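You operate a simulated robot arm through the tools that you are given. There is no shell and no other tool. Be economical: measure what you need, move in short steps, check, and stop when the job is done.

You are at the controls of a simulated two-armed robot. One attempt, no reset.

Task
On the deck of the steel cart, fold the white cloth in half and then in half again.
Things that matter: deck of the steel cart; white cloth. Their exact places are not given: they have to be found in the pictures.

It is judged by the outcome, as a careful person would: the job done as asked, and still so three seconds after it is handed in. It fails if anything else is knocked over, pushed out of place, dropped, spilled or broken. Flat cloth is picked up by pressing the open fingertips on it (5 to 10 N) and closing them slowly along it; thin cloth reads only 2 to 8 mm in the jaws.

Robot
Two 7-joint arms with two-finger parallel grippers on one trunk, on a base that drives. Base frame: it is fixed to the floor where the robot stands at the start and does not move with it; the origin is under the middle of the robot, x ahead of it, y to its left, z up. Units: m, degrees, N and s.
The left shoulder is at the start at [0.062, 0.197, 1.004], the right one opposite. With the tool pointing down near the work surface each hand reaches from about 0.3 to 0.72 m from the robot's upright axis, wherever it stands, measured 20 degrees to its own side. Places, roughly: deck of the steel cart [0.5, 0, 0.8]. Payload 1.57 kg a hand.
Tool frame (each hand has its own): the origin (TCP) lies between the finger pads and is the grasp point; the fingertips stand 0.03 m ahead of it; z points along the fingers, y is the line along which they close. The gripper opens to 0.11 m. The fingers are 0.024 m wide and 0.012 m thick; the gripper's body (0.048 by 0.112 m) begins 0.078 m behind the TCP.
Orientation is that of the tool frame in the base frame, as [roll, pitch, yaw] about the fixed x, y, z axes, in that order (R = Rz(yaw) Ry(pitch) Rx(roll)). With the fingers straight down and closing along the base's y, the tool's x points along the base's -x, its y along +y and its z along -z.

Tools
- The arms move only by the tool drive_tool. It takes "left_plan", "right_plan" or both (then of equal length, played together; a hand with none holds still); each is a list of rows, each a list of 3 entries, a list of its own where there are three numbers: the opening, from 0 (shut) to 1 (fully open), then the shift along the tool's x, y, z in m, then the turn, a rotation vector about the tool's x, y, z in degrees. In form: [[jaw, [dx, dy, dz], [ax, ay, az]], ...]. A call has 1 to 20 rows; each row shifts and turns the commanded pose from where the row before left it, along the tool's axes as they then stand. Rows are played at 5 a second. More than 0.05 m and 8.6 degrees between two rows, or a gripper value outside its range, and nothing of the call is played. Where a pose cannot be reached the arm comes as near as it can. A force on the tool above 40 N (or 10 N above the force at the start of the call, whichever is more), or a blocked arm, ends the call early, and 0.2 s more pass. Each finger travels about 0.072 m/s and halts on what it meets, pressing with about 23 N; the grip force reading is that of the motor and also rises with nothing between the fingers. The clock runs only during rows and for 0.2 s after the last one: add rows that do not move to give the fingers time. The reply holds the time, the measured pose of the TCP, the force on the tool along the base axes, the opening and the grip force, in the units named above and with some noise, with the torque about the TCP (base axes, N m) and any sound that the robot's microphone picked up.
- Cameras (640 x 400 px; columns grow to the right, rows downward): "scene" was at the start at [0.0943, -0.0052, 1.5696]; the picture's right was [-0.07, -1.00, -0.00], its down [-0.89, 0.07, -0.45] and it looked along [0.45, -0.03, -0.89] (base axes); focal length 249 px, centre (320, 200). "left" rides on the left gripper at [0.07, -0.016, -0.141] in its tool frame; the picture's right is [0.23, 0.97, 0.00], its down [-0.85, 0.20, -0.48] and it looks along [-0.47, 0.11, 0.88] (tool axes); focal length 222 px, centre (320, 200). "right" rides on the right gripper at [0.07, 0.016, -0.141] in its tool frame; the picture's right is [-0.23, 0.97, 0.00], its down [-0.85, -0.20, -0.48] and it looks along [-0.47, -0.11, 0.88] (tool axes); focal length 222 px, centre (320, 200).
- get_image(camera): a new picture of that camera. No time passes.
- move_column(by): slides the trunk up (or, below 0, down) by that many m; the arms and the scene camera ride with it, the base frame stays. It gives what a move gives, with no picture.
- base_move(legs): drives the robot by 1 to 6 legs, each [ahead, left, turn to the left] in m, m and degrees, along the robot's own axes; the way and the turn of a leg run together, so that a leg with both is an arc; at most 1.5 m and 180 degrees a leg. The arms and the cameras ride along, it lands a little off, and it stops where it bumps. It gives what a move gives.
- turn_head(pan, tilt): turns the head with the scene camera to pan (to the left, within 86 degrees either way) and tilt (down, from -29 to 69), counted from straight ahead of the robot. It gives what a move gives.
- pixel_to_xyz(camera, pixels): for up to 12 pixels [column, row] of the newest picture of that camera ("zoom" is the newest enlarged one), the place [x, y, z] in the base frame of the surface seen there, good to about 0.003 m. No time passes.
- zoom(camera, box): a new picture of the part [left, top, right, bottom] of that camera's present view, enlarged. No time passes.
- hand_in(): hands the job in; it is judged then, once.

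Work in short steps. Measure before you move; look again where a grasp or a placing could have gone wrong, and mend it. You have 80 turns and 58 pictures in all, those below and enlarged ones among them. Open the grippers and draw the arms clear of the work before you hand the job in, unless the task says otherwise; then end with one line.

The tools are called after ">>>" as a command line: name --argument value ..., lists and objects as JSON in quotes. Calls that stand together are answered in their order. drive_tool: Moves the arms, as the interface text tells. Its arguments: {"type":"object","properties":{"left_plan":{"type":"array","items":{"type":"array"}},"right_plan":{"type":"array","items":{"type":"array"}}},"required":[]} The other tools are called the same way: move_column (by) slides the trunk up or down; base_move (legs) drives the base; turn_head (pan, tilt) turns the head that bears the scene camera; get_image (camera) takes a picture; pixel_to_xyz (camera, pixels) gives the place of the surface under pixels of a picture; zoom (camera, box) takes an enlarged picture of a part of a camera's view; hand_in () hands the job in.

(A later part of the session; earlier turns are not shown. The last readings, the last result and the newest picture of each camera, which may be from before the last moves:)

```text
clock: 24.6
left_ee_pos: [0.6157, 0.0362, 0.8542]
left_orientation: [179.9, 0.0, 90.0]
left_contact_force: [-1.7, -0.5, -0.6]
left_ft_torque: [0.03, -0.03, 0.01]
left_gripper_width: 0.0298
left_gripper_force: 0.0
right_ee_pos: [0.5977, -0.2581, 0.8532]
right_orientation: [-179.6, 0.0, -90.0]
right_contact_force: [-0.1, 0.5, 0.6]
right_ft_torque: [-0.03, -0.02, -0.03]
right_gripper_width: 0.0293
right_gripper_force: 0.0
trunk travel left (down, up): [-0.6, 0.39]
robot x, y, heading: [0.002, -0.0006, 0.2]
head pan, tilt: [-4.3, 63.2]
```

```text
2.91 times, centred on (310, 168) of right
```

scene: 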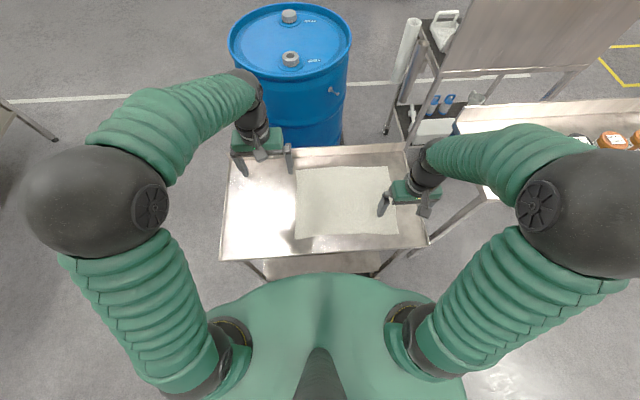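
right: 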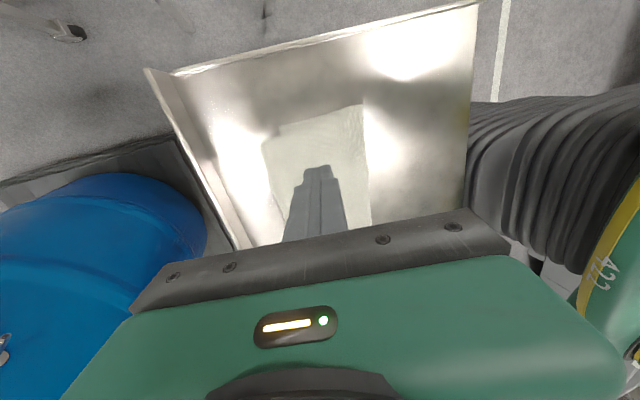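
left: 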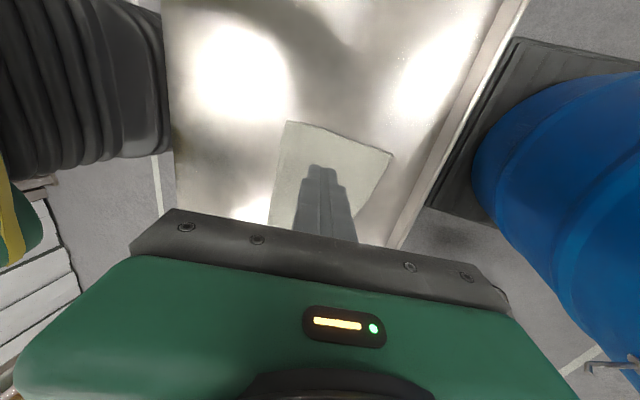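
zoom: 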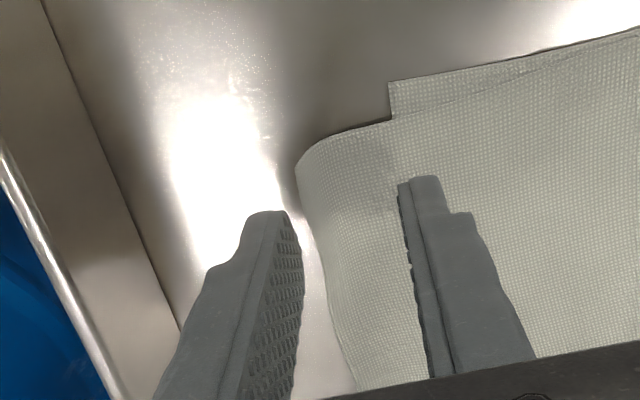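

Edges lie between the open fingers on both sides. I lower to contact and close slowly.

>>> drive_tool --left_plan '[[0.27, [0, 0, 0.012], [0, 0, 0]], [0.27, [0, 0, 0.0095], [0, 0, 0]], [0.27, [0, 0, 0.0025], [0, 0, 0]], [0.27, [0, 0, 0], [0, 0, 0]]]' --right_plan '[[0.27, [0, 0, 0.012], [0, 0, 0]], [0.27, [0, 0, 0.0095], [0, 0, 0]], [0.27, [0, 0, 0.002], [0, 0, 0]], [0.27, [0, 0, 0], [0, 0, 0]]]'

```text
clock: 25.6
left_ee_pos: [0.6139, 0.0352, 0.8317]
left_orientation: [179.8, 0.0, 90.0]
left_contact_force: [1.2, 0.2, 7.2]
left_ft_torque: [-0.04, 0.13, 0.0]
left_gripper_width: 0.0292
left_gripper_force: 0.1
right_ee_pos: [0.5979, -0.2588, 0.8329]
right_orientation: [-179.6, 0.0, -90.1]
right_contact_force: [0.8, -0.5, 2.4]
right_ft_torque: [-0.03, 0.04, 0.02]
right_gripper_width: 0.0296
right_gripper_force: 0.1
trunk travel left (down, up): [-0.6, 0.39]
robot x, y, heading: [-0.0056, -0.001, 0.3]
head pan, tilt: [-4.3, 63.2]
```

Left 7 N, right 2 N; I press the right 1 mm more and close slowly.

>>> drive_tool --left_plan '[[0.27, [0, 0, 0.0003], [0, 0, 0]], [0.24, [0, 0, 0], [0, 0, 0]], [0.2, [0, 0, 0], [0, 0, 0]], [0.16, [0, 0, 0], [0, 0, 0]], [0.12, [0, 0, 0], [0, 0, 0]], [0.08, [0, 0, 0], [0, 0, 0]], [0.04, [0, 0, 0], [0, 0, 0]], [0, [0, 0, 0], [0, 0, 0]], [0, [0, 0, 0], [0, 0, 0]], [0, [0, 0, 0], [0, 0, 0]]]' --right_plan '[[0.27, [0, 0, 0.001], [0, 0, 0]], [0.24, [0, 0, 0], [0, 0, 0]], [0.2, [0, 0, 0], [0, 0, 0]], [0.16, [0, 0, 0], [0, 0, 0]], [0.12, [0, 0, 0], [0, 0, 0]], [0.08, [0, 0, 0], [0, 0, 0]], [0.04, [0, 0, 0], [0, 0, 0]], [0, [0, 0, 0], [0, 0, 0]], [0, [0, 0, 0], [0, 0, 0]], [0, [0, 0, 0], [0, 0, 0]]]'

>>> zoom --camera "scene" --box '[230, 140, 410, 240]'

```text
clock: 27.9
left_ee_pos: [0.6134, 0.0354, 0.8335]
left_orientation: [179.7, 0.1, 90.0]
left_contact_force: [-1.1, -0.7, 8.6]
left_ft_torque: [-0.08, 0.11, -0.02]
left_gripper_width: 0.002
left_gripper_force: 23.0
right_ee_pos: [0.5969, -0.2576, 0.8331]
right_orientation: [-179.5, -0.1, -90.1]
right_contact_force: [0.4, 1.5, 12.0]
right_ft_torque: [0.12, -0.09, -0.04]
right_gripper_width: 0.0042
right_gripper_force: 23.6
trunk travel left (down, up): [-0.6, 0.39]
robot x, y, heading: [0.0003, 0.0009, 0.3]
head pan, tilt: [-4.3, 63.2]
```

```text
3.56 times, centred on (320, 190) of scene
```

zoom: 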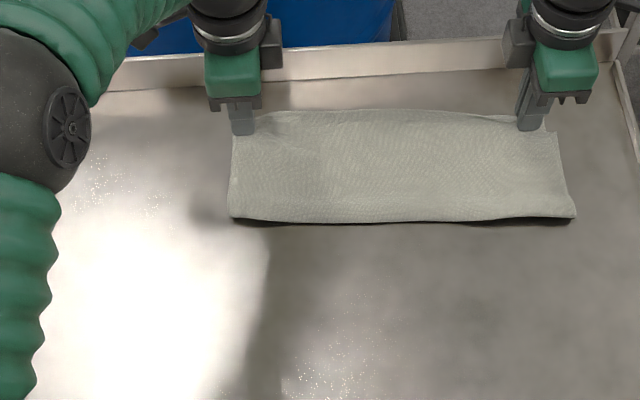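

Gripped (2 and 4 mm). I lift 4 cm while moving back 3.5 cm (left) / 2 cm (right), then look where the bottom edge lies.

>>> drive_tool --left_plan '[[0, [0, -0.005, -0.015], [0, 0, 0]], [0, [0, -0.01, -0.015], [0, 0, 0]], [0, [0, -0.015, -0.01], [0, 0, 0]], [0, [0, -0.01, 0], [0, 0, 0]], [0, [0, 0, 0], [0, 0, 0]]]' --right_plan '[[0, [0, 0.005, -0.015], [0, 0, 0]], [0, [0, 0.005, -0.015], [0, 0, 0]], [0, [0, 0.008, -0.01], [0, 0, 0]], [0, [0, 0.006, 0], [0, 0, 0]], [0, [0, 0, 0], [0, 0, 0]]]'

>>> get_image --camera "left"

>>> get_image --camera "right"

```text
clock: 29.1
left_ee_pos: [0.5735, 0.034, 0.8704]
left_orientation: [179.9, 0.0, 89.9]
left_contact_force: [0.6, 0.0, -0.5]
left_ft_torque: [0.03, 0.02, -0.02]
left_gripper_width: 0.0019
left_gripper_force: 23.4
right_ee_pos: [0.5735, -0.2589, 0.8711]
right_orientation: [-179.7, 0.0, -90.1]
right_contact_force: [0.6, -0.2, 0.2]
right_ft_torque: [-0.02, 0.02, -0.02]
right_gripper_width: 0.0019
right_gripper_force: 23.1
trunk travel left (down, up): [-0.6, 0.39]
robot x, y, heading: [0.0003, 0.0039, -0.0]
head pan, tilt: [-4.3, 63.2]
```

```text
24 pictures are left
```

left: 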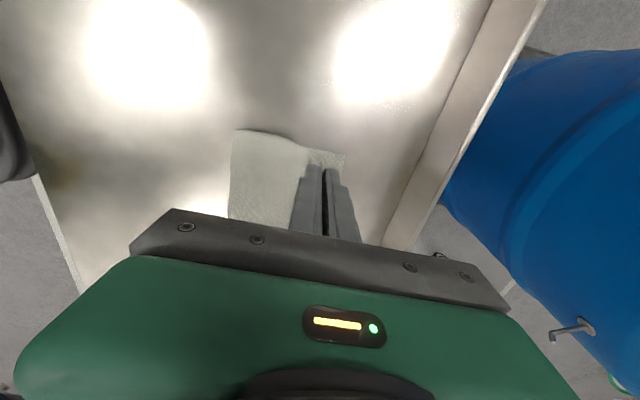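

```text
23 pictures are left
```

right: 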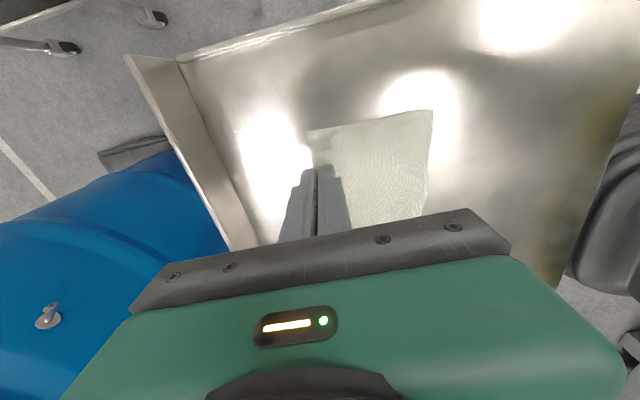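

I measure the bottom layer's far edge (left (341,157), right (311,133)) and fold line.

>>> pixel_to_xyz --camera "left" --pixels '[[341, 157], [340, 165], [237, 135]]'

>>> pixel_to_xyz --camera "right" --pixels '[[311, 133], [312, 145], [428, 114]]'

>>> zoom --camera "scene" --box '[230, 140, 410, 240]'

```text
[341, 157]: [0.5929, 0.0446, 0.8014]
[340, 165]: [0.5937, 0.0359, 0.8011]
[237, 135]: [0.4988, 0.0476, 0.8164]
```

```text
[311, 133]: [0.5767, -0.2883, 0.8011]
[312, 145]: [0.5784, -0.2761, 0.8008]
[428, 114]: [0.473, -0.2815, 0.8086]
```

```text
3.56 times, centred on (320, 190) of scene
```

zoom: 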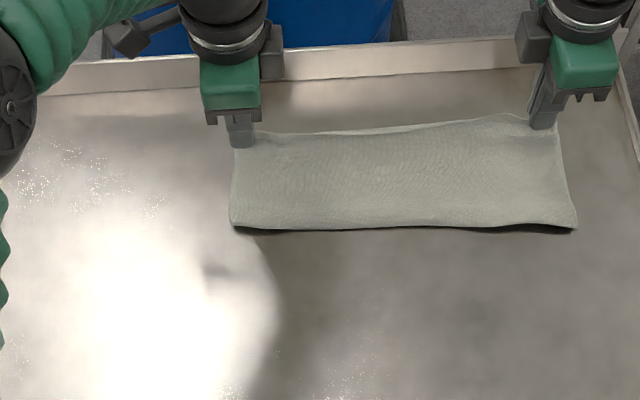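

Bottom edge at 0.594/0.578 but the fold line at 0.495/0.473 is too far forward. I move the held edge back to x≈0.48 so a loop lies out toward me, then forward again and down to tips at 0.580/0.566.

>>> drive_tool --left_plan '[[0, [0, -0.03, 0], [0, 0, 0]], [0, [0, -0.03, 0], [0, 0, 0]], [0, [0, -0.03, 0], [0, 0, 0]], [0, [0, 0, 0.01], [0, 0, 0]], [0, [0, 0, 0], [0, 0, 0]], [0, [0, 0.02, 0], [0, 0, 0]], [0, [0, 0.02, 0], [0, 0, 0]], [0, [0, 0.02, 0], [0, 0, 0]], [0, [0, 0.02, 0.003], [0, 0, 0]], [0, [0, 0.016, 0.01], [0, 0, 0]], [0, [0, 0, 0.008], [0, 0, 0]], [0, [0, 0, 0], [0, 0, 0]]]' --right_plan '[[0, [0, 0.03, 0], [0, 0, 0]], [0, [0, 0.03, 0], [0, 0, 0]], [0, [0, 0.03, 0], [0, 0, 0]], [0, [0, 0, 0.01], [0, 0, 0]], [0, [0, 0, 0], [0, 0, 0]], [0, [0, -0.02, 0], [0, 0, 0]], [0, [0, -0.02, 0], [0, 0, 0]], [0, [0, -0.02, 0], [0, 0, 0]], [0, [0, -0.015, 0.003], [0, 0, 0]], [0, [0, -0.008, 0.01], [0, 0, 0]], [0, [0, 0, 0.008], [0, 0, 0]], [0, [0, 0, 0], [0, 0, 0]]]'

>>> zoom --camera "scene" --box '[230, 140, 410, 240]'

```text
clock: 31.6
left_ee_pos: [0.5807, 0.0341, 0.8399]
left_orientation: [179.9, -0.1, 90.0]
left_contact_force: [0.0, 0.6, 0.2]
left_ft_torque: [-0.03, 0.03, 0.0]
left_gripper_width: 0.0021
left_gripper_force: 23.2
right_ee_pos: [0.5678, -0.2566, 0.8407]
right_orientation: [-179.6, 0.0, -90.1]
right_contact_force: [0.1, 1.1, 4.3]
right_ft_torque: [0.06, 0.0, 0.0]
right_gripper_width: 0.002
right_gripper_force: 23.0
trunk travel left (down, up): [-0.6, 0.39]
robot x, y, heading: [0.0027, -0.0033, 0.3]
head pan, tilt: [-4.3, 63.2]
```

```text
3.56 times, centred on (320, 190) of scene
```

zoom: 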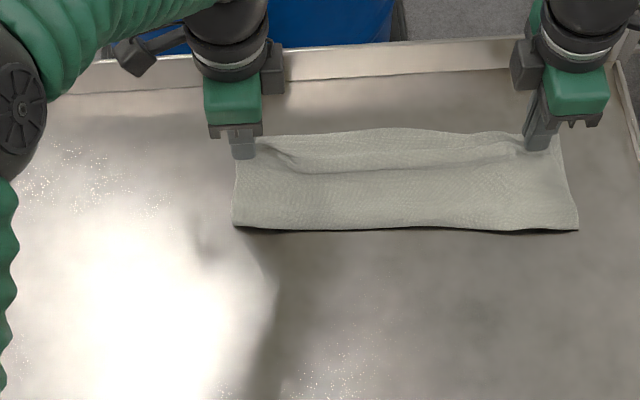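

The edge is near its place; the middle has a fold-back lip at zoom row ~168, to be swept outward after release. I measure the fold line.

>>> pixel_to_xyz --camera "zoom" --pixels '[[239, 224], [330, 226], [450, 227], [573, 227], [300, 171], [400, 168], [500, 160], [400, 132], [400, 210], [400, 190]]'

```text
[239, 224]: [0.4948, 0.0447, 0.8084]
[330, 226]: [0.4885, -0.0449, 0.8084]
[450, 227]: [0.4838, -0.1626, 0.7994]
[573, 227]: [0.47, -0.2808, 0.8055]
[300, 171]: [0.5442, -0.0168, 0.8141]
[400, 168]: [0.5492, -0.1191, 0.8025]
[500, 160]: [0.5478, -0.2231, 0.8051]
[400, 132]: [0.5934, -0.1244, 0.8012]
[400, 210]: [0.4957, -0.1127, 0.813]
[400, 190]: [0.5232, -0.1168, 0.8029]
```

The crease stayed too far forward (~0.49/0.47 instead of ~0.467/0.453), so slack became a lip. I'll unfold by taking the edge all the way back, then refold with a lower path.

>>> drive_tool --left_plan '[[0, [0, -0.01, -0.02], [0, 0, 0]], [0, [0, -0.02, -0.02], [0, 0, 0]], [0, [0, -0.025, -0.015], [0, 0, 0]], [0, [0, -0.025, 0], [0, 0, 0]], [0, [0, -0.025, 0], [0, 0, 0]], [0, [0, -0.025, 0], [0, 0, 0]], [0, [0, -0.025, 0.005], [0, 0, 0]], [0, [0, -0.025, 0.01], [0, 0, 0]], [0, [0, -0.02, 0.02], [0, 0, 0]], [0, [0, 0, 0], [0, 0, 0]]]' --right_plan '[[0, [0, 0.01, -0.02], [0, 0, 0]], [0, [0, 0.02, -0.02], [0, 0, 0]], [0, [0, 0.025, -0.015], [0, 0, 0]], [0, [0, 0.025, 0], [0, 0, 0]], [0, [0, 0.025, 0], [0, 0, 0]], [0, [0, 0.025, 0], [0, 0, 0]], [0, [0, 0.025, 0.005], [0, 0, 0]], [0, [0, 0.025, 0.01], [0, 0, 0]], [0, [0, 0.024, 0.02], [0, 0, 0]], [0, [0, 0, 0], [0, 0, 0]]]'

>>> zoom --camera "scene" --box '[230, 140, 410, 240]'

```text
clock: 33.9
left_ee_pos: [0.3804, 0.0367, 0.8614]
left_orientation: [179.9, 0.0, 90.0]
left_contact_force: [1.2, -0.6, -0.3]
left_ft_torque: [0.02, 0.0, -0.05]
left_gripper_width: 0.0018
left_gripper_force: 22.8
right_ee_pos: [0.363, -0.2569, 0.8583]
right_orientation: [-179.7, 0.0, -90.0]
right_contact_force: [-0.1, 0.8, -0.3]
right_ft_torque: [0.03, 0.02, -0.02]
right_gripper_width: 0.0019
right_gripper_force: 22.4
trunk travel left (down, up): [-0.6, 0.39]
robot x, y, heading: [-0.0009, 0.0026, 0.0]
head pan, tilt: [-4.3, 63.2]
```

```text
3.56 times, centred on (320, 190) of scene
```

zoom: 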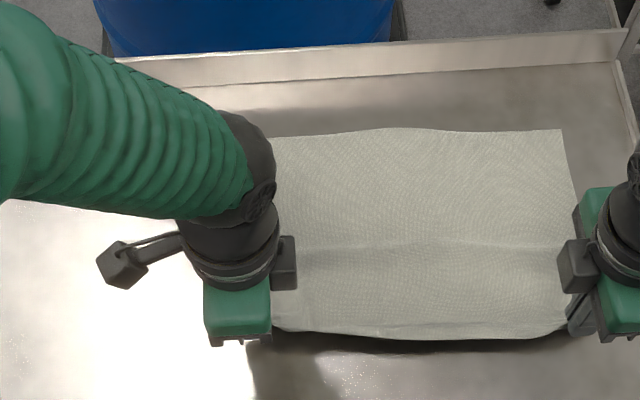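

Unfolded and flat again. Now I refold with a low path, the hands drawn apart 3 mm each to keep the edge straight.

>>> drive_tool --left_plan '[[0, [0.003, 0, -0.01], [0, 0, 0]], [0, [0, 0.015, -0.008], [0, 0, 0]], [0, [0, 0.02, 0], [0, 0, 0]], [0, [0, 0.02, 0], [0, 0, 0]], [0, [0, 0.02, 0], [0, 0, 0]], [0, [0, 0.02, 0], [0, 0, 0]], [0, [0, 0.02, 0.002], [0, 0, 0]], [0, [0, 0.02, 0.003], [0, 0, 0]], [0, [0, 0.02, 0.005], [0, 0, 0]], [0, [0, 0.02, 0.008], [0, 0, 0]], [0, [0, 0.02, 0.01], [0, 0, 0]], [0, [0, 0.006, 0.005], [0, 0, 0]], [0, [0, 0, 0], [0, 0, 0]]]' --right_plan '[[0, [0.003, 0, -0.01], [0, 0, 0]], [0, [0, -0.019, -0.008], [0, 0, 0]], [0, [0, -0.02, 0], [0, 0, 0]], [0, [0, -0.02, 0], [0, 0, 0]], [0, [0, -0.02, 0], [0, 0, 0]], [0, [0, -0.02, 0], [0, 0, 0]], [0, [0, -0.02, 0.002], [0, 0, 0]], [0, [0, -0.02, 0.003], [0, 0, 0]], [0, [0, -0.02, 0.005], [0, 0, 0]], [0, [0, -0.02, 0.008], [0, 0, 0]], [0, [0, -0.02, 0.008], [0, 0, 0]], [0, [0, -0.006, 0.005], [0, 0, 0]], [0, [0, 0, 0], [0, 0, 0]]]'

>>> zoom --camera "scene" --box '[230, 140, 410, 240]'

```text
clock: 36.6
left_ee_pos: [0.582, 0.0384, 0.8461]
left_orientation: [179.9, -0.1, 90.0]
left_contact_force: [-1.2, -1.6, 0.0]
left_ft_torque: [0.01, 0.0, -0.02]
left_gripper_width: 0.0018
left_gripper_force: 22.8
right_ee_pos: [0.5677, -0.2614, 0.8455]
right_orientation: [-179.6, -0.1, -90.0]
right_contact_force: [-0.5, 0.3, 0.6]
right_ft_torque: [-0.01, -0.02, 0.01]
right_gripper_width: 0.0019
right_gripper_force: 23.2
trunk travel left (down, up): [-0.6, 0.39]
robot x, y, heading: [-0.005, 0.0022, 0.0]
head pan, tilt: [-4.3, 63.2]
```

```text
3.56 times, centred on (320, 190) of scene
```

zoom: 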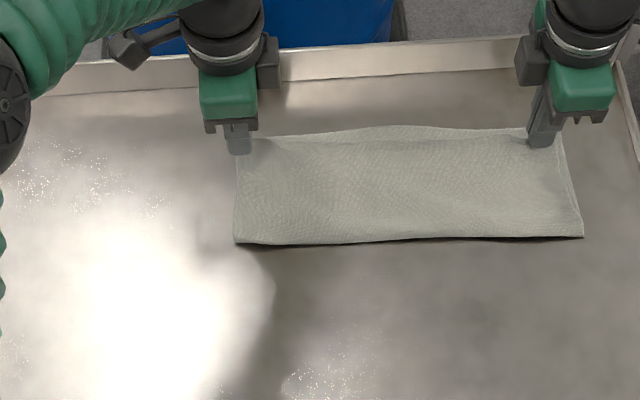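

The fold now lies at zoom row ~241 — in place, no lip. I lower 8 mm and open slowly to ~2 cm, then withdraw straight up.

>>> drive_tool --left_plan '[[0, [-0.002, 0, 0.008], [0, 0, 0]], [0, [0, 0, 0], [0, 0, 0]], [0.06, [0, 0, 0], [0, 0, 0]], [0.12, [0, 0, 0], [0, 0, 0]], [0.2, [0, 0, 0], [0, 0, 0]], [0.2, [0, 0, -0.01], [0, 0, 0]], [0.2, [0, 0, -0.02], [0, 0, 0]], [0.2, [0, -0.005, -0.04], [0, 0, 0]], [0.2, [0, -0.03, -0.03], [0, 0, 0]], [0.2, [0, 0, 0], [0, 0, 0]]]' --right_plan '[[0, [-0.002, 0, 0.008], [0, 0, 0]], [0, [0, 0, 0], [0, 0, 0]], [0.06, [0, 0, 0], [0, 0, 0]], [0.12, [0, 0, 0], [0, 0, 0]], [0.2, [0, 0, 0], [0, 0, 0]], [0.2, [0, 0, -0.01], [0, 0, 0]], [0.2, [0, 0, -0.02], [0, 0, 0]], [0.2, [0, 0.005, -0.04], [0, 0, 0]], [0.2, [0, 0.03, -0.03], [0, 0, 0]], [0.2, [0, 0, 0], [0, 0, 0]]]'

>>> zoom --camera "scene" --box '[230, 140, 410, 240]'

```text
clock: 38.9
left_ee_pos: [0.5474, 0.0367, 0.9372]
left_orientation: [-179.9, 0.0, 90.0]
left_contact_force: [0.5, -0.7, -0.5]
left_ft_torque: [0.01, 0.02, 0.05]
left_gripper_width: 0.022
left_gripper_force: 0.0
right_ee_pos: [0.5341, -0.2602, 0.9356]
right_orientation: [-179.8, 0.0, -90.0]
right_contact_force: [-0.3, 0.8, -0.5]
right_ft_torque: [0.01, 0.0, 0.0]
right_gripper_width: 0.0221
right_gripper_force: 0.1
trunk travel left (down, up): [-0.6, 0.39]
robot x, y, heading: [0.0018, -0.0003, 0.0]
head pan, tilt: [-4.3, 63.2]
```

```text
3.56 times, centred on (320, 190) of scene
```

zoom: 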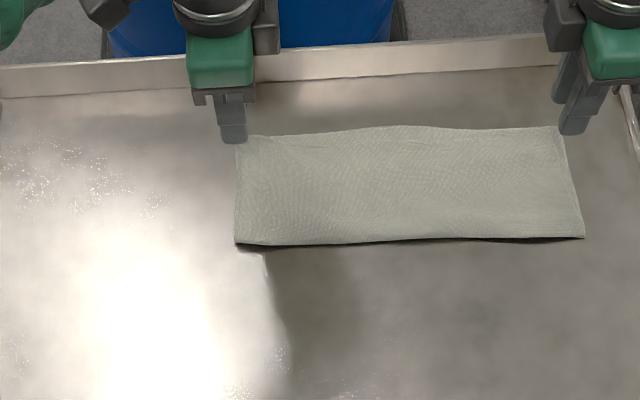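

Neatly folded in half. I measure its outline for the second fold (right end to left end with the right hand), while moving the left hand aside and turning the right hand back to close along y.

>>> pixel_to_xyz --camera "zoom" --pixels '[[557, 129], [569, 180], [580, 235], [238, 241], [238, 145], [237, 195], [400, 129], [400, 238], [410, 190]]'

>>> drive_tool --left_plan '[[0.2, [0.03, 0, -0.01], [0, 0, 0]], [0.2, [0.03, 0, -0.01], [0, 0, 0]], [0.2, [0.03, 0, -0.01], [0, 0, 0]], [0.2, [0.03, 0, 0], [0, 0, 0]], [0.2, [0.03, 0, 0], [0, 0, 0]], [0.2, [0.02, 0, 0], [0, 0, 0]], [0.2, [0, -0.03, 0], [0, 0, 0]], [0.2, [0, -0.03, 0], [0, 0, 0]], [0.2, [0, 0, 0], [0, 0, 0]], [0.2, [0, 0, 0], [0, 0, 0]], [0.2, [0, 0, 0], [0, 0, 0]], [0.2, [0, 0, 0], [0, 0, 0]]]' --right_plan '[[0.27, [0, 0, 0], [0, 0, 8.2]], [0.27, [0, 0, 0], [0, 0, 8.2]], [0.27, [0, 0, 0], [0, 0, 8.2]], [0.27, [0, 0, 0], [0, 0, 8.2]], [0.27, [0, 0, 0], [0, 0, 8.2]], [0.27, [0, 0, 0], [0, 0, 8.2]], [0.27, [0, 0, 0], [0, 0, 8.2]], [0.27, [0, 0, 0], [0, 0, 8.2]], [0.27, [0, 0, 0], [0, 0, 8.2]], [0.27, [0, 0, 0], [0, 0, 8.2]], [0.27, [0, 0, 0], [0, 0, 8]], [0.27, [0, 0, 0], [0, 0, 0]]]'

```text
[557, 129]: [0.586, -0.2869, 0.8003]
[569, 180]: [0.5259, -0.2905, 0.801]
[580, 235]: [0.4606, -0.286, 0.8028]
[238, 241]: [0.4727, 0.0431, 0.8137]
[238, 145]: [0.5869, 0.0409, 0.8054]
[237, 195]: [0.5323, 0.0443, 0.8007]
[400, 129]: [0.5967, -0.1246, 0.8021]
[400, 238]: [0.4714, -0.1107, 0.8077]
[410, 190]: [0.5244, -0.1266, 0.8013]
```

```text
clock: 41.5
left_ee_pos: [0.487, 0.2049, 0.9639]
left_orientation: [179.9, 0.1, 90.1]
left_contact_force: [0.4, 0.0, 0.3]
left_ft_torque: [0.01, 0.02, 0.01]
left_gripper_width: 0.0222
left_gripper_force: 0.1
right_ee_pos: [0.5317, -0.257, 0.9385]
right_orientation: [-179.9, 0.4, 179.9]
right_contact_force: [0.5, 0.3, 0.1]
right_ft_torque: [-0.01, -0.05, 0.01]
right_gripper_width: 0.0298
right_gripper_force: 0.0
trunk travel left (down, up): [-0.6, 0.39]
robot x, y, heading: [-0.0002, -0.0006, -0.1]
head pan, tilt: [-4.3, 63.2]
```

Right edge at y≈−0.292, mid x≈0.525. I hover the right hand there with the tips 2.5 cm above.

>>> drive_tool --right_plan '[[0.27, [0.003, -0.013, 0.028], [0, 0, 0]], [0.27, [0.003, -0.013, 0.028], [0, 0, 0]], [0.27, [0, 0, 0.027], [0, 0, 0]], [0.27, [0, 0, 0], [0, 0, 0]]]'

>>> zoom --camera "right" --box '[200, 80, 440, 230]'

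```text
clock: 42.5
left_ee_pos: [0.4859, 0.2063, 0.9641]
left_orientation: [179.8, 0.0, 90.0]
left_contact_force: [0.6, -0.9, -0.2]
left_ft_torque: [-0.03, 0.03, -0.03]
left_gripper_width: 0.0221
left_gripper_force: 0.0
right_ee_pos: [0.5282, -0.2837, 0.8539]
right_orientation: [-179.9, 0.4, 179.9]
right_contact_force: [0.2, -0.4, 1.1]
right_ft_torque: [0.02, 0.02, 0.02]
right_gripper_width: 0.0296
right_gripper_force: 0.1
trunk travel left (down, up): [-0.6, 0.39]
robot x, y, heading: [0.0008, -0.0017, 0.0]
head pan, tilt: [-4.3, 63.2]
```

```text
2.67 times, centred on (320, 155) of right
```

zoom: 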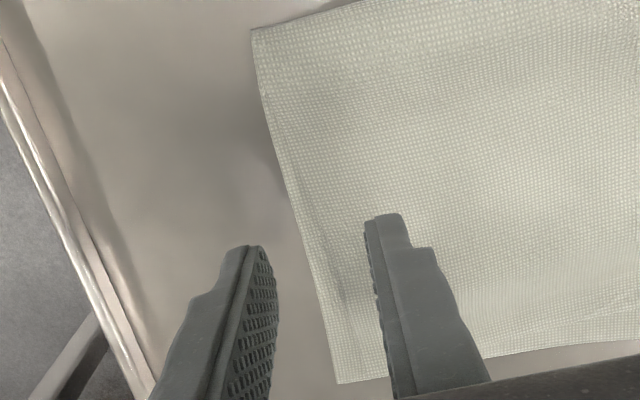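

Alignment good: edge between the fingers; the top layer's edge is just inside the bottom's. I lower to contact.

>>> drive_tool --right_plan '[[0.27, [0, 0, 0.012], [0, 0, 0]], [0.27, [0, 0, 0.0095], [0, 0, 0]], [0.27, [0, 0, 0.0025], [0, 0, 0]], [0.27, [0, 0, 0], [0, 0, 0]]]'

```text
clock: 43.5
left_ee_pos: [0.4844, 0.2062, 0.9657]
left_orientation: [179.8, 0.0, 90.0]
left_contact_force: [0.3, 0.7, -0.4]
left_ft_torque: [-0.02, -0.02, -0.01]
left_gripper_width: 0.0223
left_gripper_force: 0.1
right_ee_pos: [0.5273, -0.2836, 0.8329]
right_orientation: [-180.0, 0.5, 179.8]
right_contact_force: [-1.3, -1.7, 11.3]
right_ft_torque: [0.16, 0.08, 0.03]
right_gripper_width: 0.029
right_gripper_force: 0.1
trunk travel left (down, up): [-0.6, 0.39]
robot x, y, heading: [0.002, 0.0004, -0.2]
head pan, tilt: [-4.3, 63.2]
```

11 N of contact; I close slowly.

>>> drive_tool --right_plan '[[0.24, [0, 0, 0], [0, 0, 0]], [0.2, [0, 0, 0], [0, 0, 0]], [0.16, [0, 0, 0], [0, 0, 0]], [0.12, [0, 0, 0], [0, 0, 0]], [0.08, [0, 0, 0], [0, 0, 0]], [0.04, [0, 0, 0], [0, 0, 0]], [0, [0, 0, 0], [0, 0, 0]], [0, [0, 0, 0], [0, 0, 0]], [0, [0, 0, 0], [0, 0, 0]], [0, [0, 0, -0.012], [0, 0, 0]], [0, [0, 0.005, -0.012], [0, 0, 0]], [0, [0, 0.008, -0.012], [0, 0, 0]], [0, [0, 0, 0], [0, 0, 0]]]'

>>> zoom --camera "right" --box '[200, 80, 440, 230]'

```text
clock: 46.2
left_ee_pos: [0.4861, 0.2065, 0.9636]
left_orientation: [179.8, 0.0, 90.1]
left_contact_force: [0.3, 0.9, 0.1]
left_ft_torque: [-0.02, 0.0, -0.01]
left_gripper_width: 0.0221
left_gripper_force: 0.1
right_ee_pos: [0.5266, -0.2708, 0.8666]
right_orientation: [-179.9, 0.3, 180.0]
right_contact_force: [0.0, 0.9, 1.2]
right_ft_torque: [-0.03, -0.01, 0.0]
right_gripper_width: 0.0
right_gripper_force: 21.8
trunk travel left (down, up): [-0.6, 0.39]
robot x, y, heading: [0.0018, -0.0029, -0.0]
head pan, tilt: [-4.3, 63.2]
```

```text
2.67 times, centred on (320, 155) of right
```

zoom: 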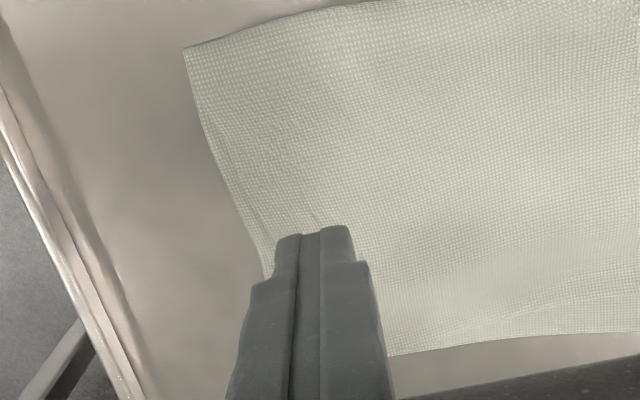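

The grip missed (0 mm): cloth slid under the outer finger, which was propped up by the double layer. I measure the edge now, then retry with a 5° tilt lowering the outer finger.

>>> pixel_to_xyz --camera "zoom" --pixels '[[190, 55], [225, 155], [258, 255], [410, 347], [310, 170]]'

>>> zoom --camera "scene" --box '[230, 140, 410, 240]'

```text
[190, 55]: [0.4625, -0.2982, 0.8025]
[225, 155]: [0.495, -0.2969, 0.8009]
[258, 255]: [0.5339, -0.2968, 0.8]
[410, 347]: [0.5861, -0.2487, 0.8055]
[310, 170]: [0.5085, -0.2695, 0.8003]
```

```text
3.56 times, centred on (320, 190) of scene
```

zoom: 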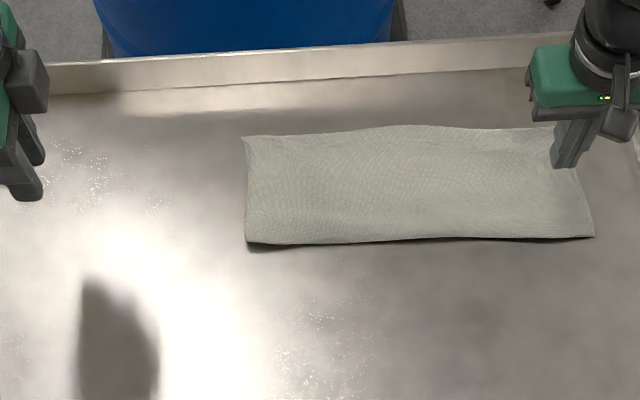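

Edge now at y≈−0.299. I reopen, shift −2.1 cm in y, tilt 5° and lower in steps.

>>> drive_tool --right_plan '[[0.27, [0, -0.01, 0], [0, 0, 0]], [0.27, [0, -0.011, 0], [-5, 0, 0]], [0.27, [0, -0.0012, 0.014], [0, 0, 0]], [0.27, [0, -0.001, 0.012], [0, 0, 0]], [0.27, [0, -0.0005, 0.006], [0, 0, 0]], [0.27, [0, 0, 0.0025], [0, 0, 0]], [0.27, [0, 0, 0], [0, 0, 0]]]'

>>> zoom --camera "right" --box '[200, 80, 440, 230]'

```text
clock: 47.9
left_ee_pos: [0.4857, 0.2063, 0.9653]
left_orientation: [179.9, -0.1, 90.0]
left_contact_force: [-0.6, -1.0, -0.1]
left_ft_torque: [-0.01, -0.02, 0.01]
left_gripper_width: 0.022
left_gripper_force: 0.0
right_ee_pos: [0.5275, -0.2928, 0.8344]
right_orientation: [175.0, 0.4, 179.9]
right_contact_force: [0.2, 0.5, 0.0]
right_ft_torque: [-0.03, -0.01, 0.02]
right_gripper_width: 0.0297
right_gripper_force: 0.1
trunk travel left (down, up): [-0.6, 0.39]
robot x, y, heading: [-0.0033, 0.0, 0.1]
head pan, tilt: [-4.3, 63.2]
```

```text
2.67 times, centred on (320, 155) of right
```

zoom: 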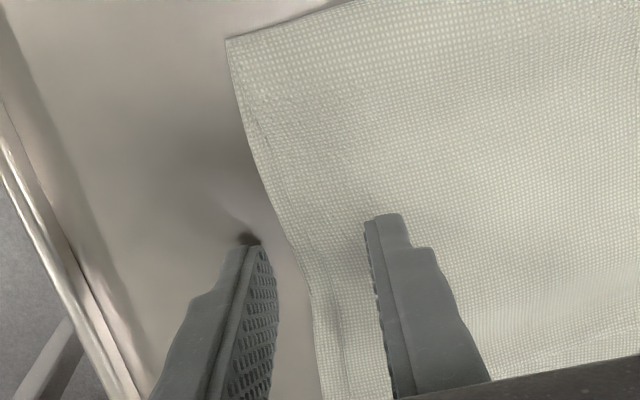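

Outer finger is close to the deck, no force yet. I lower 3.5 mm more and read the force.

>>> drive_tool --right_plan '[[0.27, [0, 0, 0.002], [0, 0, 0]], [0.27, [0, 0, 0.0015], [0, 0, 0]], [0.27, [0, 0, 0], [0, 0, 0]]]'

```text
clock: 48.6
left_ee_pos: [0.4841, 0.2077, 0.9655]
left_orientation: [179.8, 0.1, 90.0]
left_contact_force: [0.2, 0.5, -0.6]
left_ft_torque: [0.0, -0.03, 0.0]
left_gripper_width: 0.0218
left_gripper_force: 0.1
right_ee_pos: [0.5261, -0.2915, 0.8329]
right_orientation: [175.2, 0.5, 179.9]
right_contact_force: [-0.9, -3.0, 21.3]
right_ft_torque: [-0.57, 0.18, -0.01]
right_gripper_width: 0.0303
right_gripper_force: 0.9
trunk travel left (down, up): [-0.6, 0.39]
robot x, y, heading: [0.0005, 0.0002, -0.1]
head pan, tilt: [-4.3, 63.2]
```

All the load is on the outer finger (torque −0.57). I take back 2.5° of tilt to bring the inner finger down.

>>> drive_tool --right_plan '[[0.27, [0, 0, 0], [1.5, 0, 0]], [0.27, [0, 0, 0], [1.3, 0, 0]], [0.27, [0, 0, 0], [0, 0, 0]]]'

```text
clock: 49.5
left_ee_pos: [0.4851, 0.2075, 0.9649]
left_orientation: [179.9, 0.1, 90.0]
left_contact_force: [-0.4, -0.4, 0.0]
left_ft_torque: [-0.01, -0.03, 0.01]
left_gripper_width: 0.0222
left_gripper_force: 0.0
right_ee_pos: [0.5266, -0.2905, 0.8313]
right_orientation: [178.0, 0.7, 179.9]
right_contact_force: [2.3, -1.7, 28.2]
right_ft_torque: [0.44, 0.01, -0.07]
right_gripper_width: 0.0297
right_gripper_force: 0.2
trunk travel left (down, up): [-0.6, 0.39]
robot x, y, heading: [0.0031, 0.001, -0.1]
head pan, tilt: [-4.3, 63.2]
```

Now the inner carries more (28 N total). I tilt back 1°, raise 0.8 mm and close slowly.

>>> drive_tool --right_plan '[[0.27, [0, 0, -0.0008], [-1.2, 0, 0]], [0.27, [0, 0, 0], [0, 0, 0]], [0.24, [0, 0, 0], [0, 0, 0]], [0.21, [0, 0, 0], [0, 0, 0]], [0.18, [0, 0, 0], [0, 0, 0]], [0.15, [0, 0, 0], [0, 0, 0]], [0.12, [0, 0, 0], [0, 0, 0]], [0.09, [0, 0, 0], [0, 0, 0]], [0.06, [0, 0, 0], [0, 0, 0]], [0.03, [0, 0, 0], [0, 0, 0]], [0, [0, 0, 0], [0, 0, 0]], [0, [0, 0, 0], [0, 0, 0]], [0, [0, 0, 0], [0, 0, 0]]]'

>>> zoom --camera "right" --box '[200, 80, 440, 230]'

```text
clock: 52.2
left_ee_pos: [0.4834, 0.2081, 0.9658]
left_orientation: [179.7, 0.1, 90.0]
left_contact_force: [-0.2, -0.6, -0.1]
left_ft_torque: [-0.03, 0.01, 0.04]
left_gripper_width: 0.0219
left_gripper_force: 0.0
right_ee_pos: [0.5242, -0.2907, 0.8311]
right_orientation: [176.7, 0.5, 179.9]
right_contact_force: [-4.6, -3.4, 29.7]
right_ft_torque: [0.13, 0.17, 0.0]
right_gripper_width: 0.0136
right_gripper_force: 23.0
trunk travel left (down, up): [-0.6, 0.39]
robot x, y, heading: [-0.0013, -0.0013, 0.0]
head pan, tilt: [-4.3, 63.2]
```

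```text
2.67 times, centred on (320, 155) of right
```

zoom: 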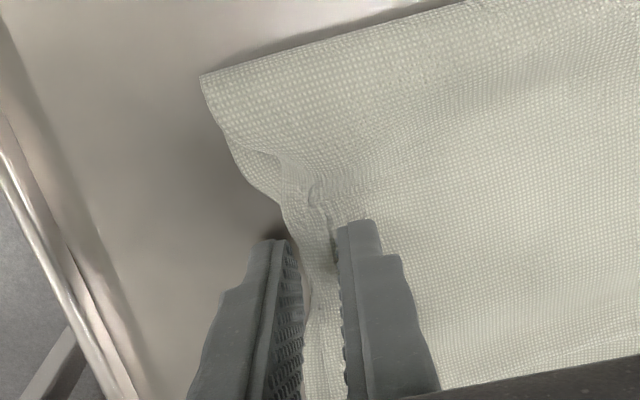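

Cloth is bunching up between the fingers, but friction stalls them at 13.6 mm. I relieve the pressure by 1 mm steps while they keep closing.

>>> drive_tool --right_plan '[[0, [0, 0, -0.001], [0, 0, 0]], [0, [0, 0, 0], [0, 0, 0]], [0, [0, 0, -0.0007], [0, 0, 0]], [0, [0, 0, 0], [0, 0, 0]], [0, [0, 0, 0], [0, 0, 0]], [0, [0, 0, 0], [0, 0, 0]]]'

>>> zoom --camera "right" --box '[200, 80, 440, 230]'

```text
clock: 53.6
left_ee_pos: [0.4857, 0.2054, 0.9641]
left_orientation: [179.8, 0.1, 90.0]
left_contact_force: [0.9, -0.1, 0.1]
left_ft_torque: [0.01, 0.02, -0.01]
left_gripper_width: 0.022
left_gripper_force: 0.0
right_ee_pos: [0.5254, -0.2914, 0.8324]
right_orientation: [176.7, 0.5, 179.9]
right_contact_force: [-1.5, -2.2, 15.6]
right_ft_torque: [0.08, 0.07, 0.02]
right_gripper_width: 0.0087
right_gripper_force: 22.8
trunk travel left (down, up): [-0.6, 0.39]
robot x, y, heading: [0.0, 0.0008, 0.1]
head pan, tilt: [-4.3, 63.2]
```

```text
2.67 times, centred on (320, 155) of right
```

zoom: 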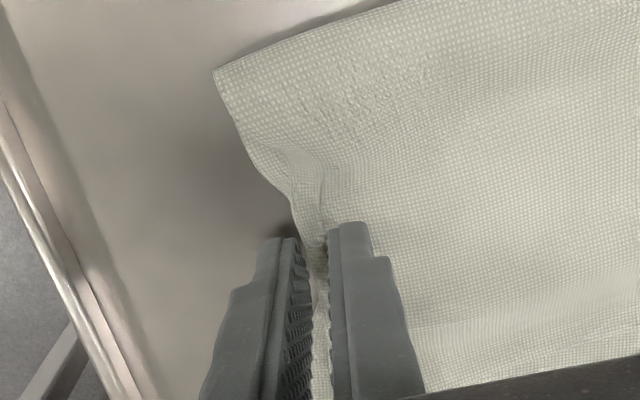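

Working: now 8.7 mm. I ease another 1.5 mm and give it time.

>>> drive_tool --right_plan '[[0, [0, 0, -0.0008], [0, 0, 0]], [0, [0, 0, 0], [0, 0, 0]], [0, [0, 0, -0.0007], [0, 0, 0]], [0, [0, 0, 0], [0, 0, 0]], [0, [0, 0, -0.001], [0, 0, 0]], [0, [0, 0, 0], [0, 0, 0]]]'

```text
clock: 55.0
left_ee_pos: [0.4858, 0.2063, 0.964]
left_orientation: [179.8, 0.0, 90.1]
left_contact_force: [-0.5, 0.0, 0.1]
left_ft_torque: [-0.01, 0.04, 0.02]
left_gripper_width: 0.022
left_gripper_force: 0.1
right_ee_pos: [0.5265, -0.2907, 0.8356]
right_orientation: [176.7, 0.3, 180.0]
right_contact_force: [-1.1, 0.5, 7.2]
right_ft_torque: [0.11, 0.07, 0.04]
right_gripper_width: 0.0049
right_gripper_force: 23.0
trunk travel left (down, up): [-0.6, 0.39]
robot x, y, heading: [-0.0019, -0.0032, -0.1]
head pan, tilt: [-4.3, 63.2]
```

4.9 mm held, consistent with two layers or more. I lift 3 cm and check from the wrist and scene.

>>> drive_tool --right_plan '[[0, [0, 0, -0.01], [1, 0, 0]], [0, [0, 0.003, -0.012], [1, 0, 0]], [0, [0, 0.006, -0.012], [1.3, 0, 0]], [0, [0, 0, 0], [0, 0, 0]]]'

>>> zoom --camera "right" --box '[200, 80, 440, 230]'

>>> zoom --camera "scene" --box '[230, 140, 410, 240]'

```text
clock: 56.0
left_ee_pos: [0.4873, 0.206, 0.9633]
left_orientation: [179.9, 0.0, 90.1]
left_contact_force: [0.2, -0.2, -0.1]
left_ft_torque: [0.01, -0.04, 0.04]
left_gripper_width: 0.022
left_gripper_force: 0.2
right_ee_pos: [0.5275, -0.2835, 0.8679]
right_orientation: [-179.9, 0.3, 179.8]
right_contact_force: [-0.8, -0.3, 0.3]
right_ft_torque: [0.0, 0.02, 0.0]
right_gripper_width: 0.0025
right_gripper_force: 22.8
trunk travel left (down, up): [-0.6, 0.39]
robot x, y, heading: [0.0049, -0.0029, -0.0]
head pan, tilt: [-4.3, 63.2]
```

```text
2.67 times, centred on (320, 155) of right
```

zoom: 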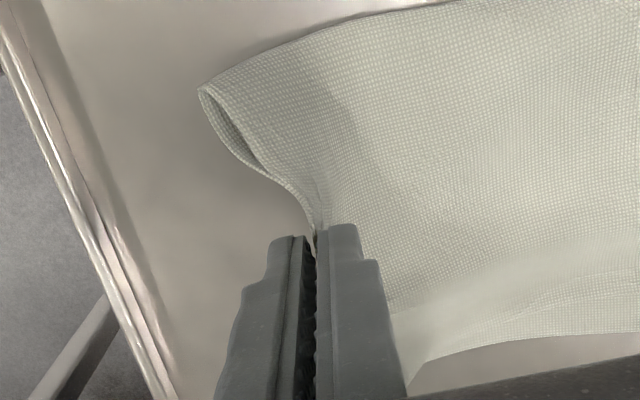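

```text
3.56 times, centred on (320, 190) of scene
```

zoom: 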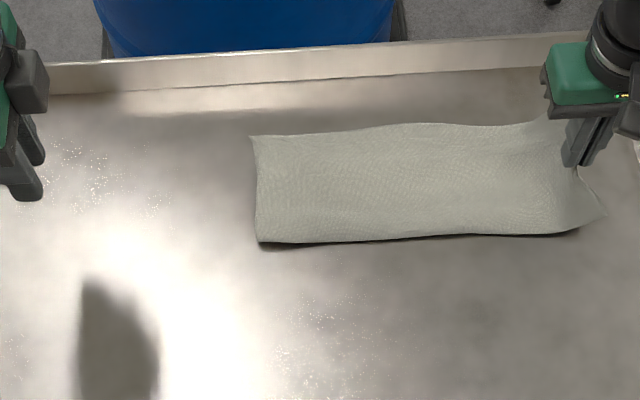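

Both layers converge into the grip. I measure the left end before carrying over.

>>> pixel_to_xyz --camera "zoom" --pixels '[[255, 140], [259, 190], [262, 240], [400, 127], [400, 234]]'

>>> drive_tool --right_plan '[[0, [0, 0.01, -0.008], [0, 0, 0]], [0, [0, 0.02, -0.005], [0, 0, 0]], [0, [0, 0.02, 0], [0, 0, 0]], [0, [0, 0.02, 0], [0, 0, 0]], [0, [0, 0.02, 0], [0, 0, 0]], [0, [0, 0.02, 0], [0, 0, 0]], [0, [0, 0.02, 0], [0, 0, 0]], [0, [0, 0.02, 0], [0, 0, 0]], [0, [0, 0.02, 0], [0, 0, 0]], [0, [0, 0.02, 0], [0, 0, 0]], [0, [0, 0, 0], [0, 0, 0]]]'

>>> zoom --camera "scene" --box '[230, 140, 410, 240]'

```text
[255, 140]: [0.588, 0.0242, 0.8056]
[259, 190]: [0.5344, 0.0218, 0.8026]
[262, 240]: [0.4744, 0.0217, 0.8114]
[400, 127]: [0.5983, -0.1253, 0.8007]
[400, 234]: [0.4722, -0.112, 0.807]
```

```text
clock: 58.5
left_ee_pos: [0.4851, 0.2055, 0.9634]
left_orientation: [179.8, 0.1, 90.0]
left_contact_force: [-0.8, -0.6, 0.2]
left_ft_torque: [0.01, 0.03, 0.02]
left_gripper_width: 0.0219
left_gripper_force: 0.1
right_ee_pos: [0.527, -0.0955, 0.8812]
right_orientation: [-180.0, 0.3, 179.9]
right_contact_force: [-0.3, -0.6, -0.7]
right_ft_torque: [0.03, 0.0, 0.01]
right_gripper_width: 0.0025
right_gripper_force: 23.1
trunk travel left (down, up): [-0.6, 0.39]
robot x, y, heading: [0.0011, -0.0003, 0.3]
head pan, tilt: [-4.3, 63.2]
```

```text
3.56 times, centred on (320, 190) of scene
```

zoom: 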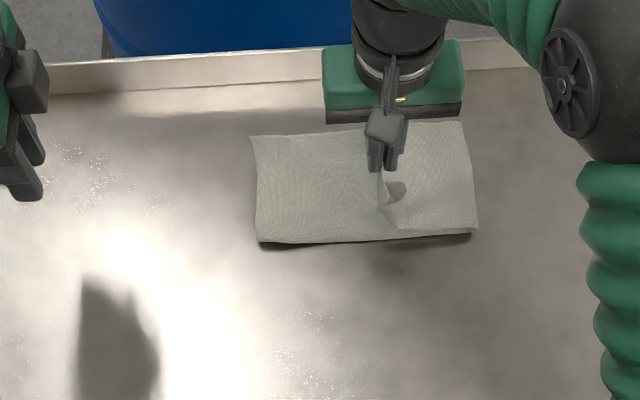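

Rolling nicely; left end still at y≈0.023. I continue to y≈0.013 while lowering.

>>> drive_tool --right_plan '[[0, [0, 0.02, 0.002], [0, 0, 0]], [0, [0, 0.02, 0.003], [0, 0, 0]], [0, [0, 0.02, 0.005], [0, 0, 0]], [0, [0, 0.02, 0.008], [0, 0, 0]], [0, [0, 0.018, 0.01], [0, 0, 0]], [0, [0, 0.01, 0.008], [0, 0, 0]], [0, [0, 0, 0], [0, 0, 0]]]'

>>> zoom --camera "scene" --box '[230, 140, 410, 240]'

```text
clock: 60.0
left_ee_pos: [0.4863, 0.2074, 0.9635]
left_orientation: [179.9, 0.1, 90.0]
left_contact_force: [-0.7, -0.5, 0.0]
left_ft_torque: [-0.01, 0.0, 0.02]
left_gripper_width: 0.0218
left_gripper_force: 0.0
right_ee_pos: [0.5264, 0.0146, 0.8463]
right_orientation: [179.9, 0.3, 179.9]
right_contact_force: [0.8, -0.4, 1.4]
right_ft_torque: [-0.02, 0.02, -0.02]
right_gripper_width: 0.0029
right_gripper_force: 23.5
trunk travel left (down, up): [-0.6, 0.39]
robot x, y, heading: [0.0021, -0.0014, -0.0]
head pan, tilt: [-4.3, 63.2]
```

```text
3.56 times, centred on (320, 190) of scene
```

zoom: 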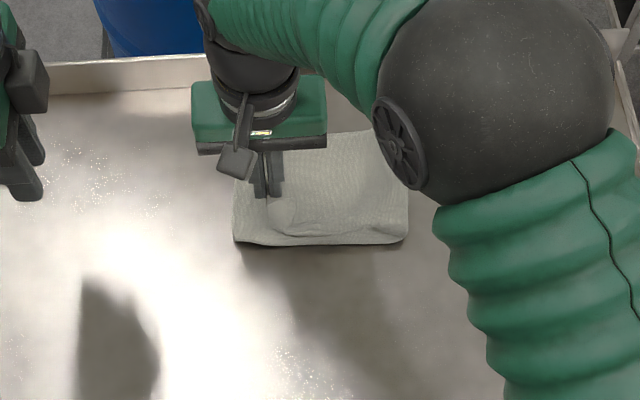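

The bottom seems dragged a bit to the left. I look with the right wrist camera for the left end's place.

>>> get_image --camera "right"

>>> pixel_to_xyz --camera "zoom" --pixels '[[238, 190], [237, 238], [280, 215], [340, 215], [400, 238], [404, 205]]'

```text
7 pictures are left
```

right: 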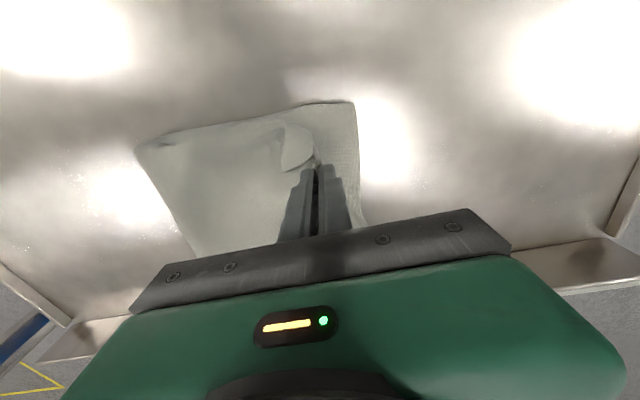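

```text
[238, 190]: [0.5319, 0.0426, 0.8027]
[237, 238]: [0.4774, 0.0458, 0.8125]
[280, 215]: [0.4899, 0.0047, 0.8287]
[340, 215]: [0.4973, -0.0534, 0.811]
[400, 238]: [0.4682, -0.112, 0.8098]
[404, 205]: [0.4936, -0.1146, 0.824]
```

Left end is at y≈0.045, crease at −0.12; the grip (0.015) should be ~1.6 cm further. I shift it, lower, release and withdraw up and toward me a little.

>>> drive_tool --right_plan '[[0, [0, 0.008, -0.003], [0, 0, 0]], [0, [0, 0.008, 0], [0, 0, 0]], [0, [0, 0, 0.008], [0, 0, 0]], [0, [0, 0, 0], [0, 0, 0]], [0.06, [0, 0, 0], [0, 0, 0]], [0.12, [0, 0, 0], [0, 0, 0]], [0.2, [0, 0, 0], [0, 0, 0]], [0.2, [0, 0, -0.01], [0, 0, 0]], [0.2, [0, 0, -0.02], [0, 0, 0]], [0.1, [0, 0, -0.03], [0, 0, 0]], [0, [0, -0.03, -0.02], [0, 0, 0]], [0, [0, -0.03, 0], [0, 0, 0]], [0, [0, 0, 0], [0, 0, 0]]]'

>>> get_image --camera "right"

```text
clock: 62.9
left_ee_pos: [0.4868, 0.2062, 0.9627]
left_orientation: [179.9, 0.1, 89.9]
left_contact_force: [-0.9, -0.9, -0.3]
left_ft_torque: [0.0, 0.0, 0.0]
left_gripper_width: 0.0221
left_gripper_force: 0.1
right_ee_pos: [0.527, -0.0298, 0.9217]
right_orientation: [180.0, 0.3, 179.9]
right_contact_force: [-0.8, 0.1, 0.2]
right_ft_torque: [-0.01, -0.01, -0.01]
right_gripper_width: 0.0001
right_gripper_force: 21.4
trunk travel left (down, up): [-0.6, 0.39]
robot x, y, heading: [-0.0007, -0.0014, -0.1]
head pan, tilt: [-4.3, 63.2]
```

```text
6 pictures are left
```

right: 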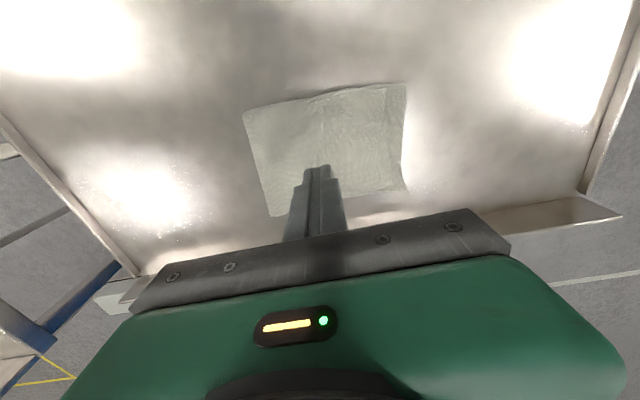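

It looks like a tidy quarter. I enlarge the wrist view to check the left edge at (405,85)–(408,190).

>>> zoom --camera "right" --box '[220, 70, 440, 220]'

>>> pixel_to_xyz --camera "right" --pixels '[[402, 88], [402, 130], [396, 150], [403, 186], [385, 95], [370, 180], [247, 116], [275, 210], [330, 120], [385, 140]]'

```text
2.67 times, centred on (330, 145) of right
```

zoom: 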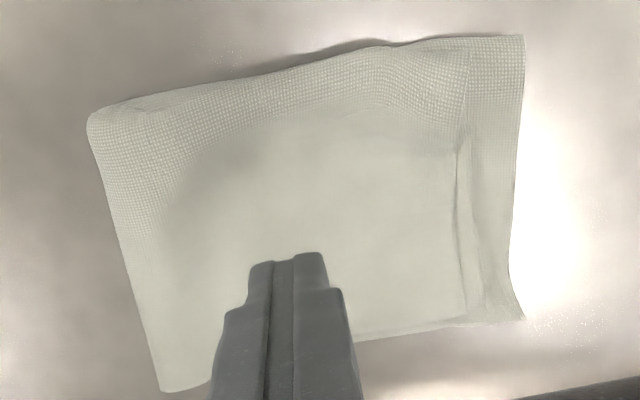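

```text
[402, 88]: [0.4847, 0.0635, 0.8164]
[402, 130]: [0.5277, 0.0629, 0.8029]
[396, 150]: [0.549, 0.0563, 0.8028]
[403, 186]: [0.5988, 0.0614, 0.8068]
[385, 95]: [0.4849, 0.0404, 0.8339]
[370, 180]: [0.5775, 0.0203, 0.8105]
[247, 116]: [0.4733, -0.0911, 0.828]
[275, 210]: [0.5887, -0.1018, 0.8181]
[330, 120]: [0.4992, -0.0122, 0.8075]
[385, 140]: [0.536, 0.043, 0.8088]
```

The bottom end lies at y≈0.062; the top edge shows a ~1 cm turned-back lip at y≈0.043. I tilt and sweep it outward (+y) lightly with closed fingers.

>>> drive_tool --right_plan '[[0, [0, 0, 0], [8, 0, 0]], [0, [0, 0, 0], [8, 0, 0]], [0, [0, 0.0336, -0.0097], [0, 0, 0]], [0, [0, 0.0107, 0.0373], [0, 0, 0]], [0, [0, 0.0107, 0.0373], [0, 0, 0]], [0, [0, 0.0096, -0.0028], [0, 0, 0]], [0, [0, 0.0096, -0.0028], [0, 0, 0]], [0, [0, 0.0096, -0.0028], [0, 0, 0]], [0, [0, 0.0096, -0.0028], [0, 0, 0]], [0, [0, 0.0096, -0.0028], [0, 0, 0]], [0, [0, 0.0096, -0.0038], [0, 0, 0]], [0, [0, -0.008, -0.03], [0, 0, 0]], [0, [0, -0.03, -0.03], [0, 0, 0]], [0, [0, -0.04, -0.015], [0, 0, 0]], [0, [0, -0.03, -0.01], [-8, 0, 0]], [0, [0, 0, 0], [-8, 0, 0]], [0, [0, 0, 0], [0, 0, 0]]]'

>>> zoom --camera "right" --box '[220, 70, 440, 220]'

```text
clock: 66.5
left_ee_pos: [0.4858, 0.2068, 0.9649]
left_orientation: [179.9, 0.1, 90.0]
left_contact_force: [-0.4, 0.9, 0.5]
left_ft_torque: [0.02, -0.01, 0.02]
left_gripper_width: 0.0218
left_gripper_force: 0.0
right_ee_pos: [0.5273, -0.0151, 0.9566]
right_orientation: [179.9, 0.4, 180.0]
right_contact_force: [0.0, -0.7, 0.5]
right_ft_torque: [-0.01, 0.01, 0.0]
right_gripper_width: 0.0
right_gripper_force: 21.6
trunk travel left (down, up): [-0.6, 0.39]
robot x, y, heading: [-0.0024, -0.0045, -0.2]
head pan, tilt: [-4.3, 63.2]
```

```text
2.67 times, centred on (330, 145) of right
```

zoom: 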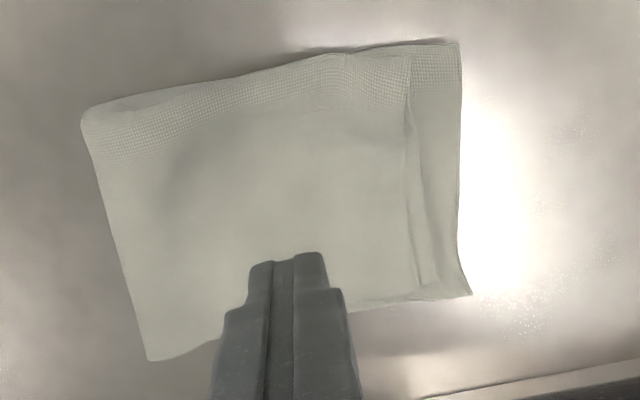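

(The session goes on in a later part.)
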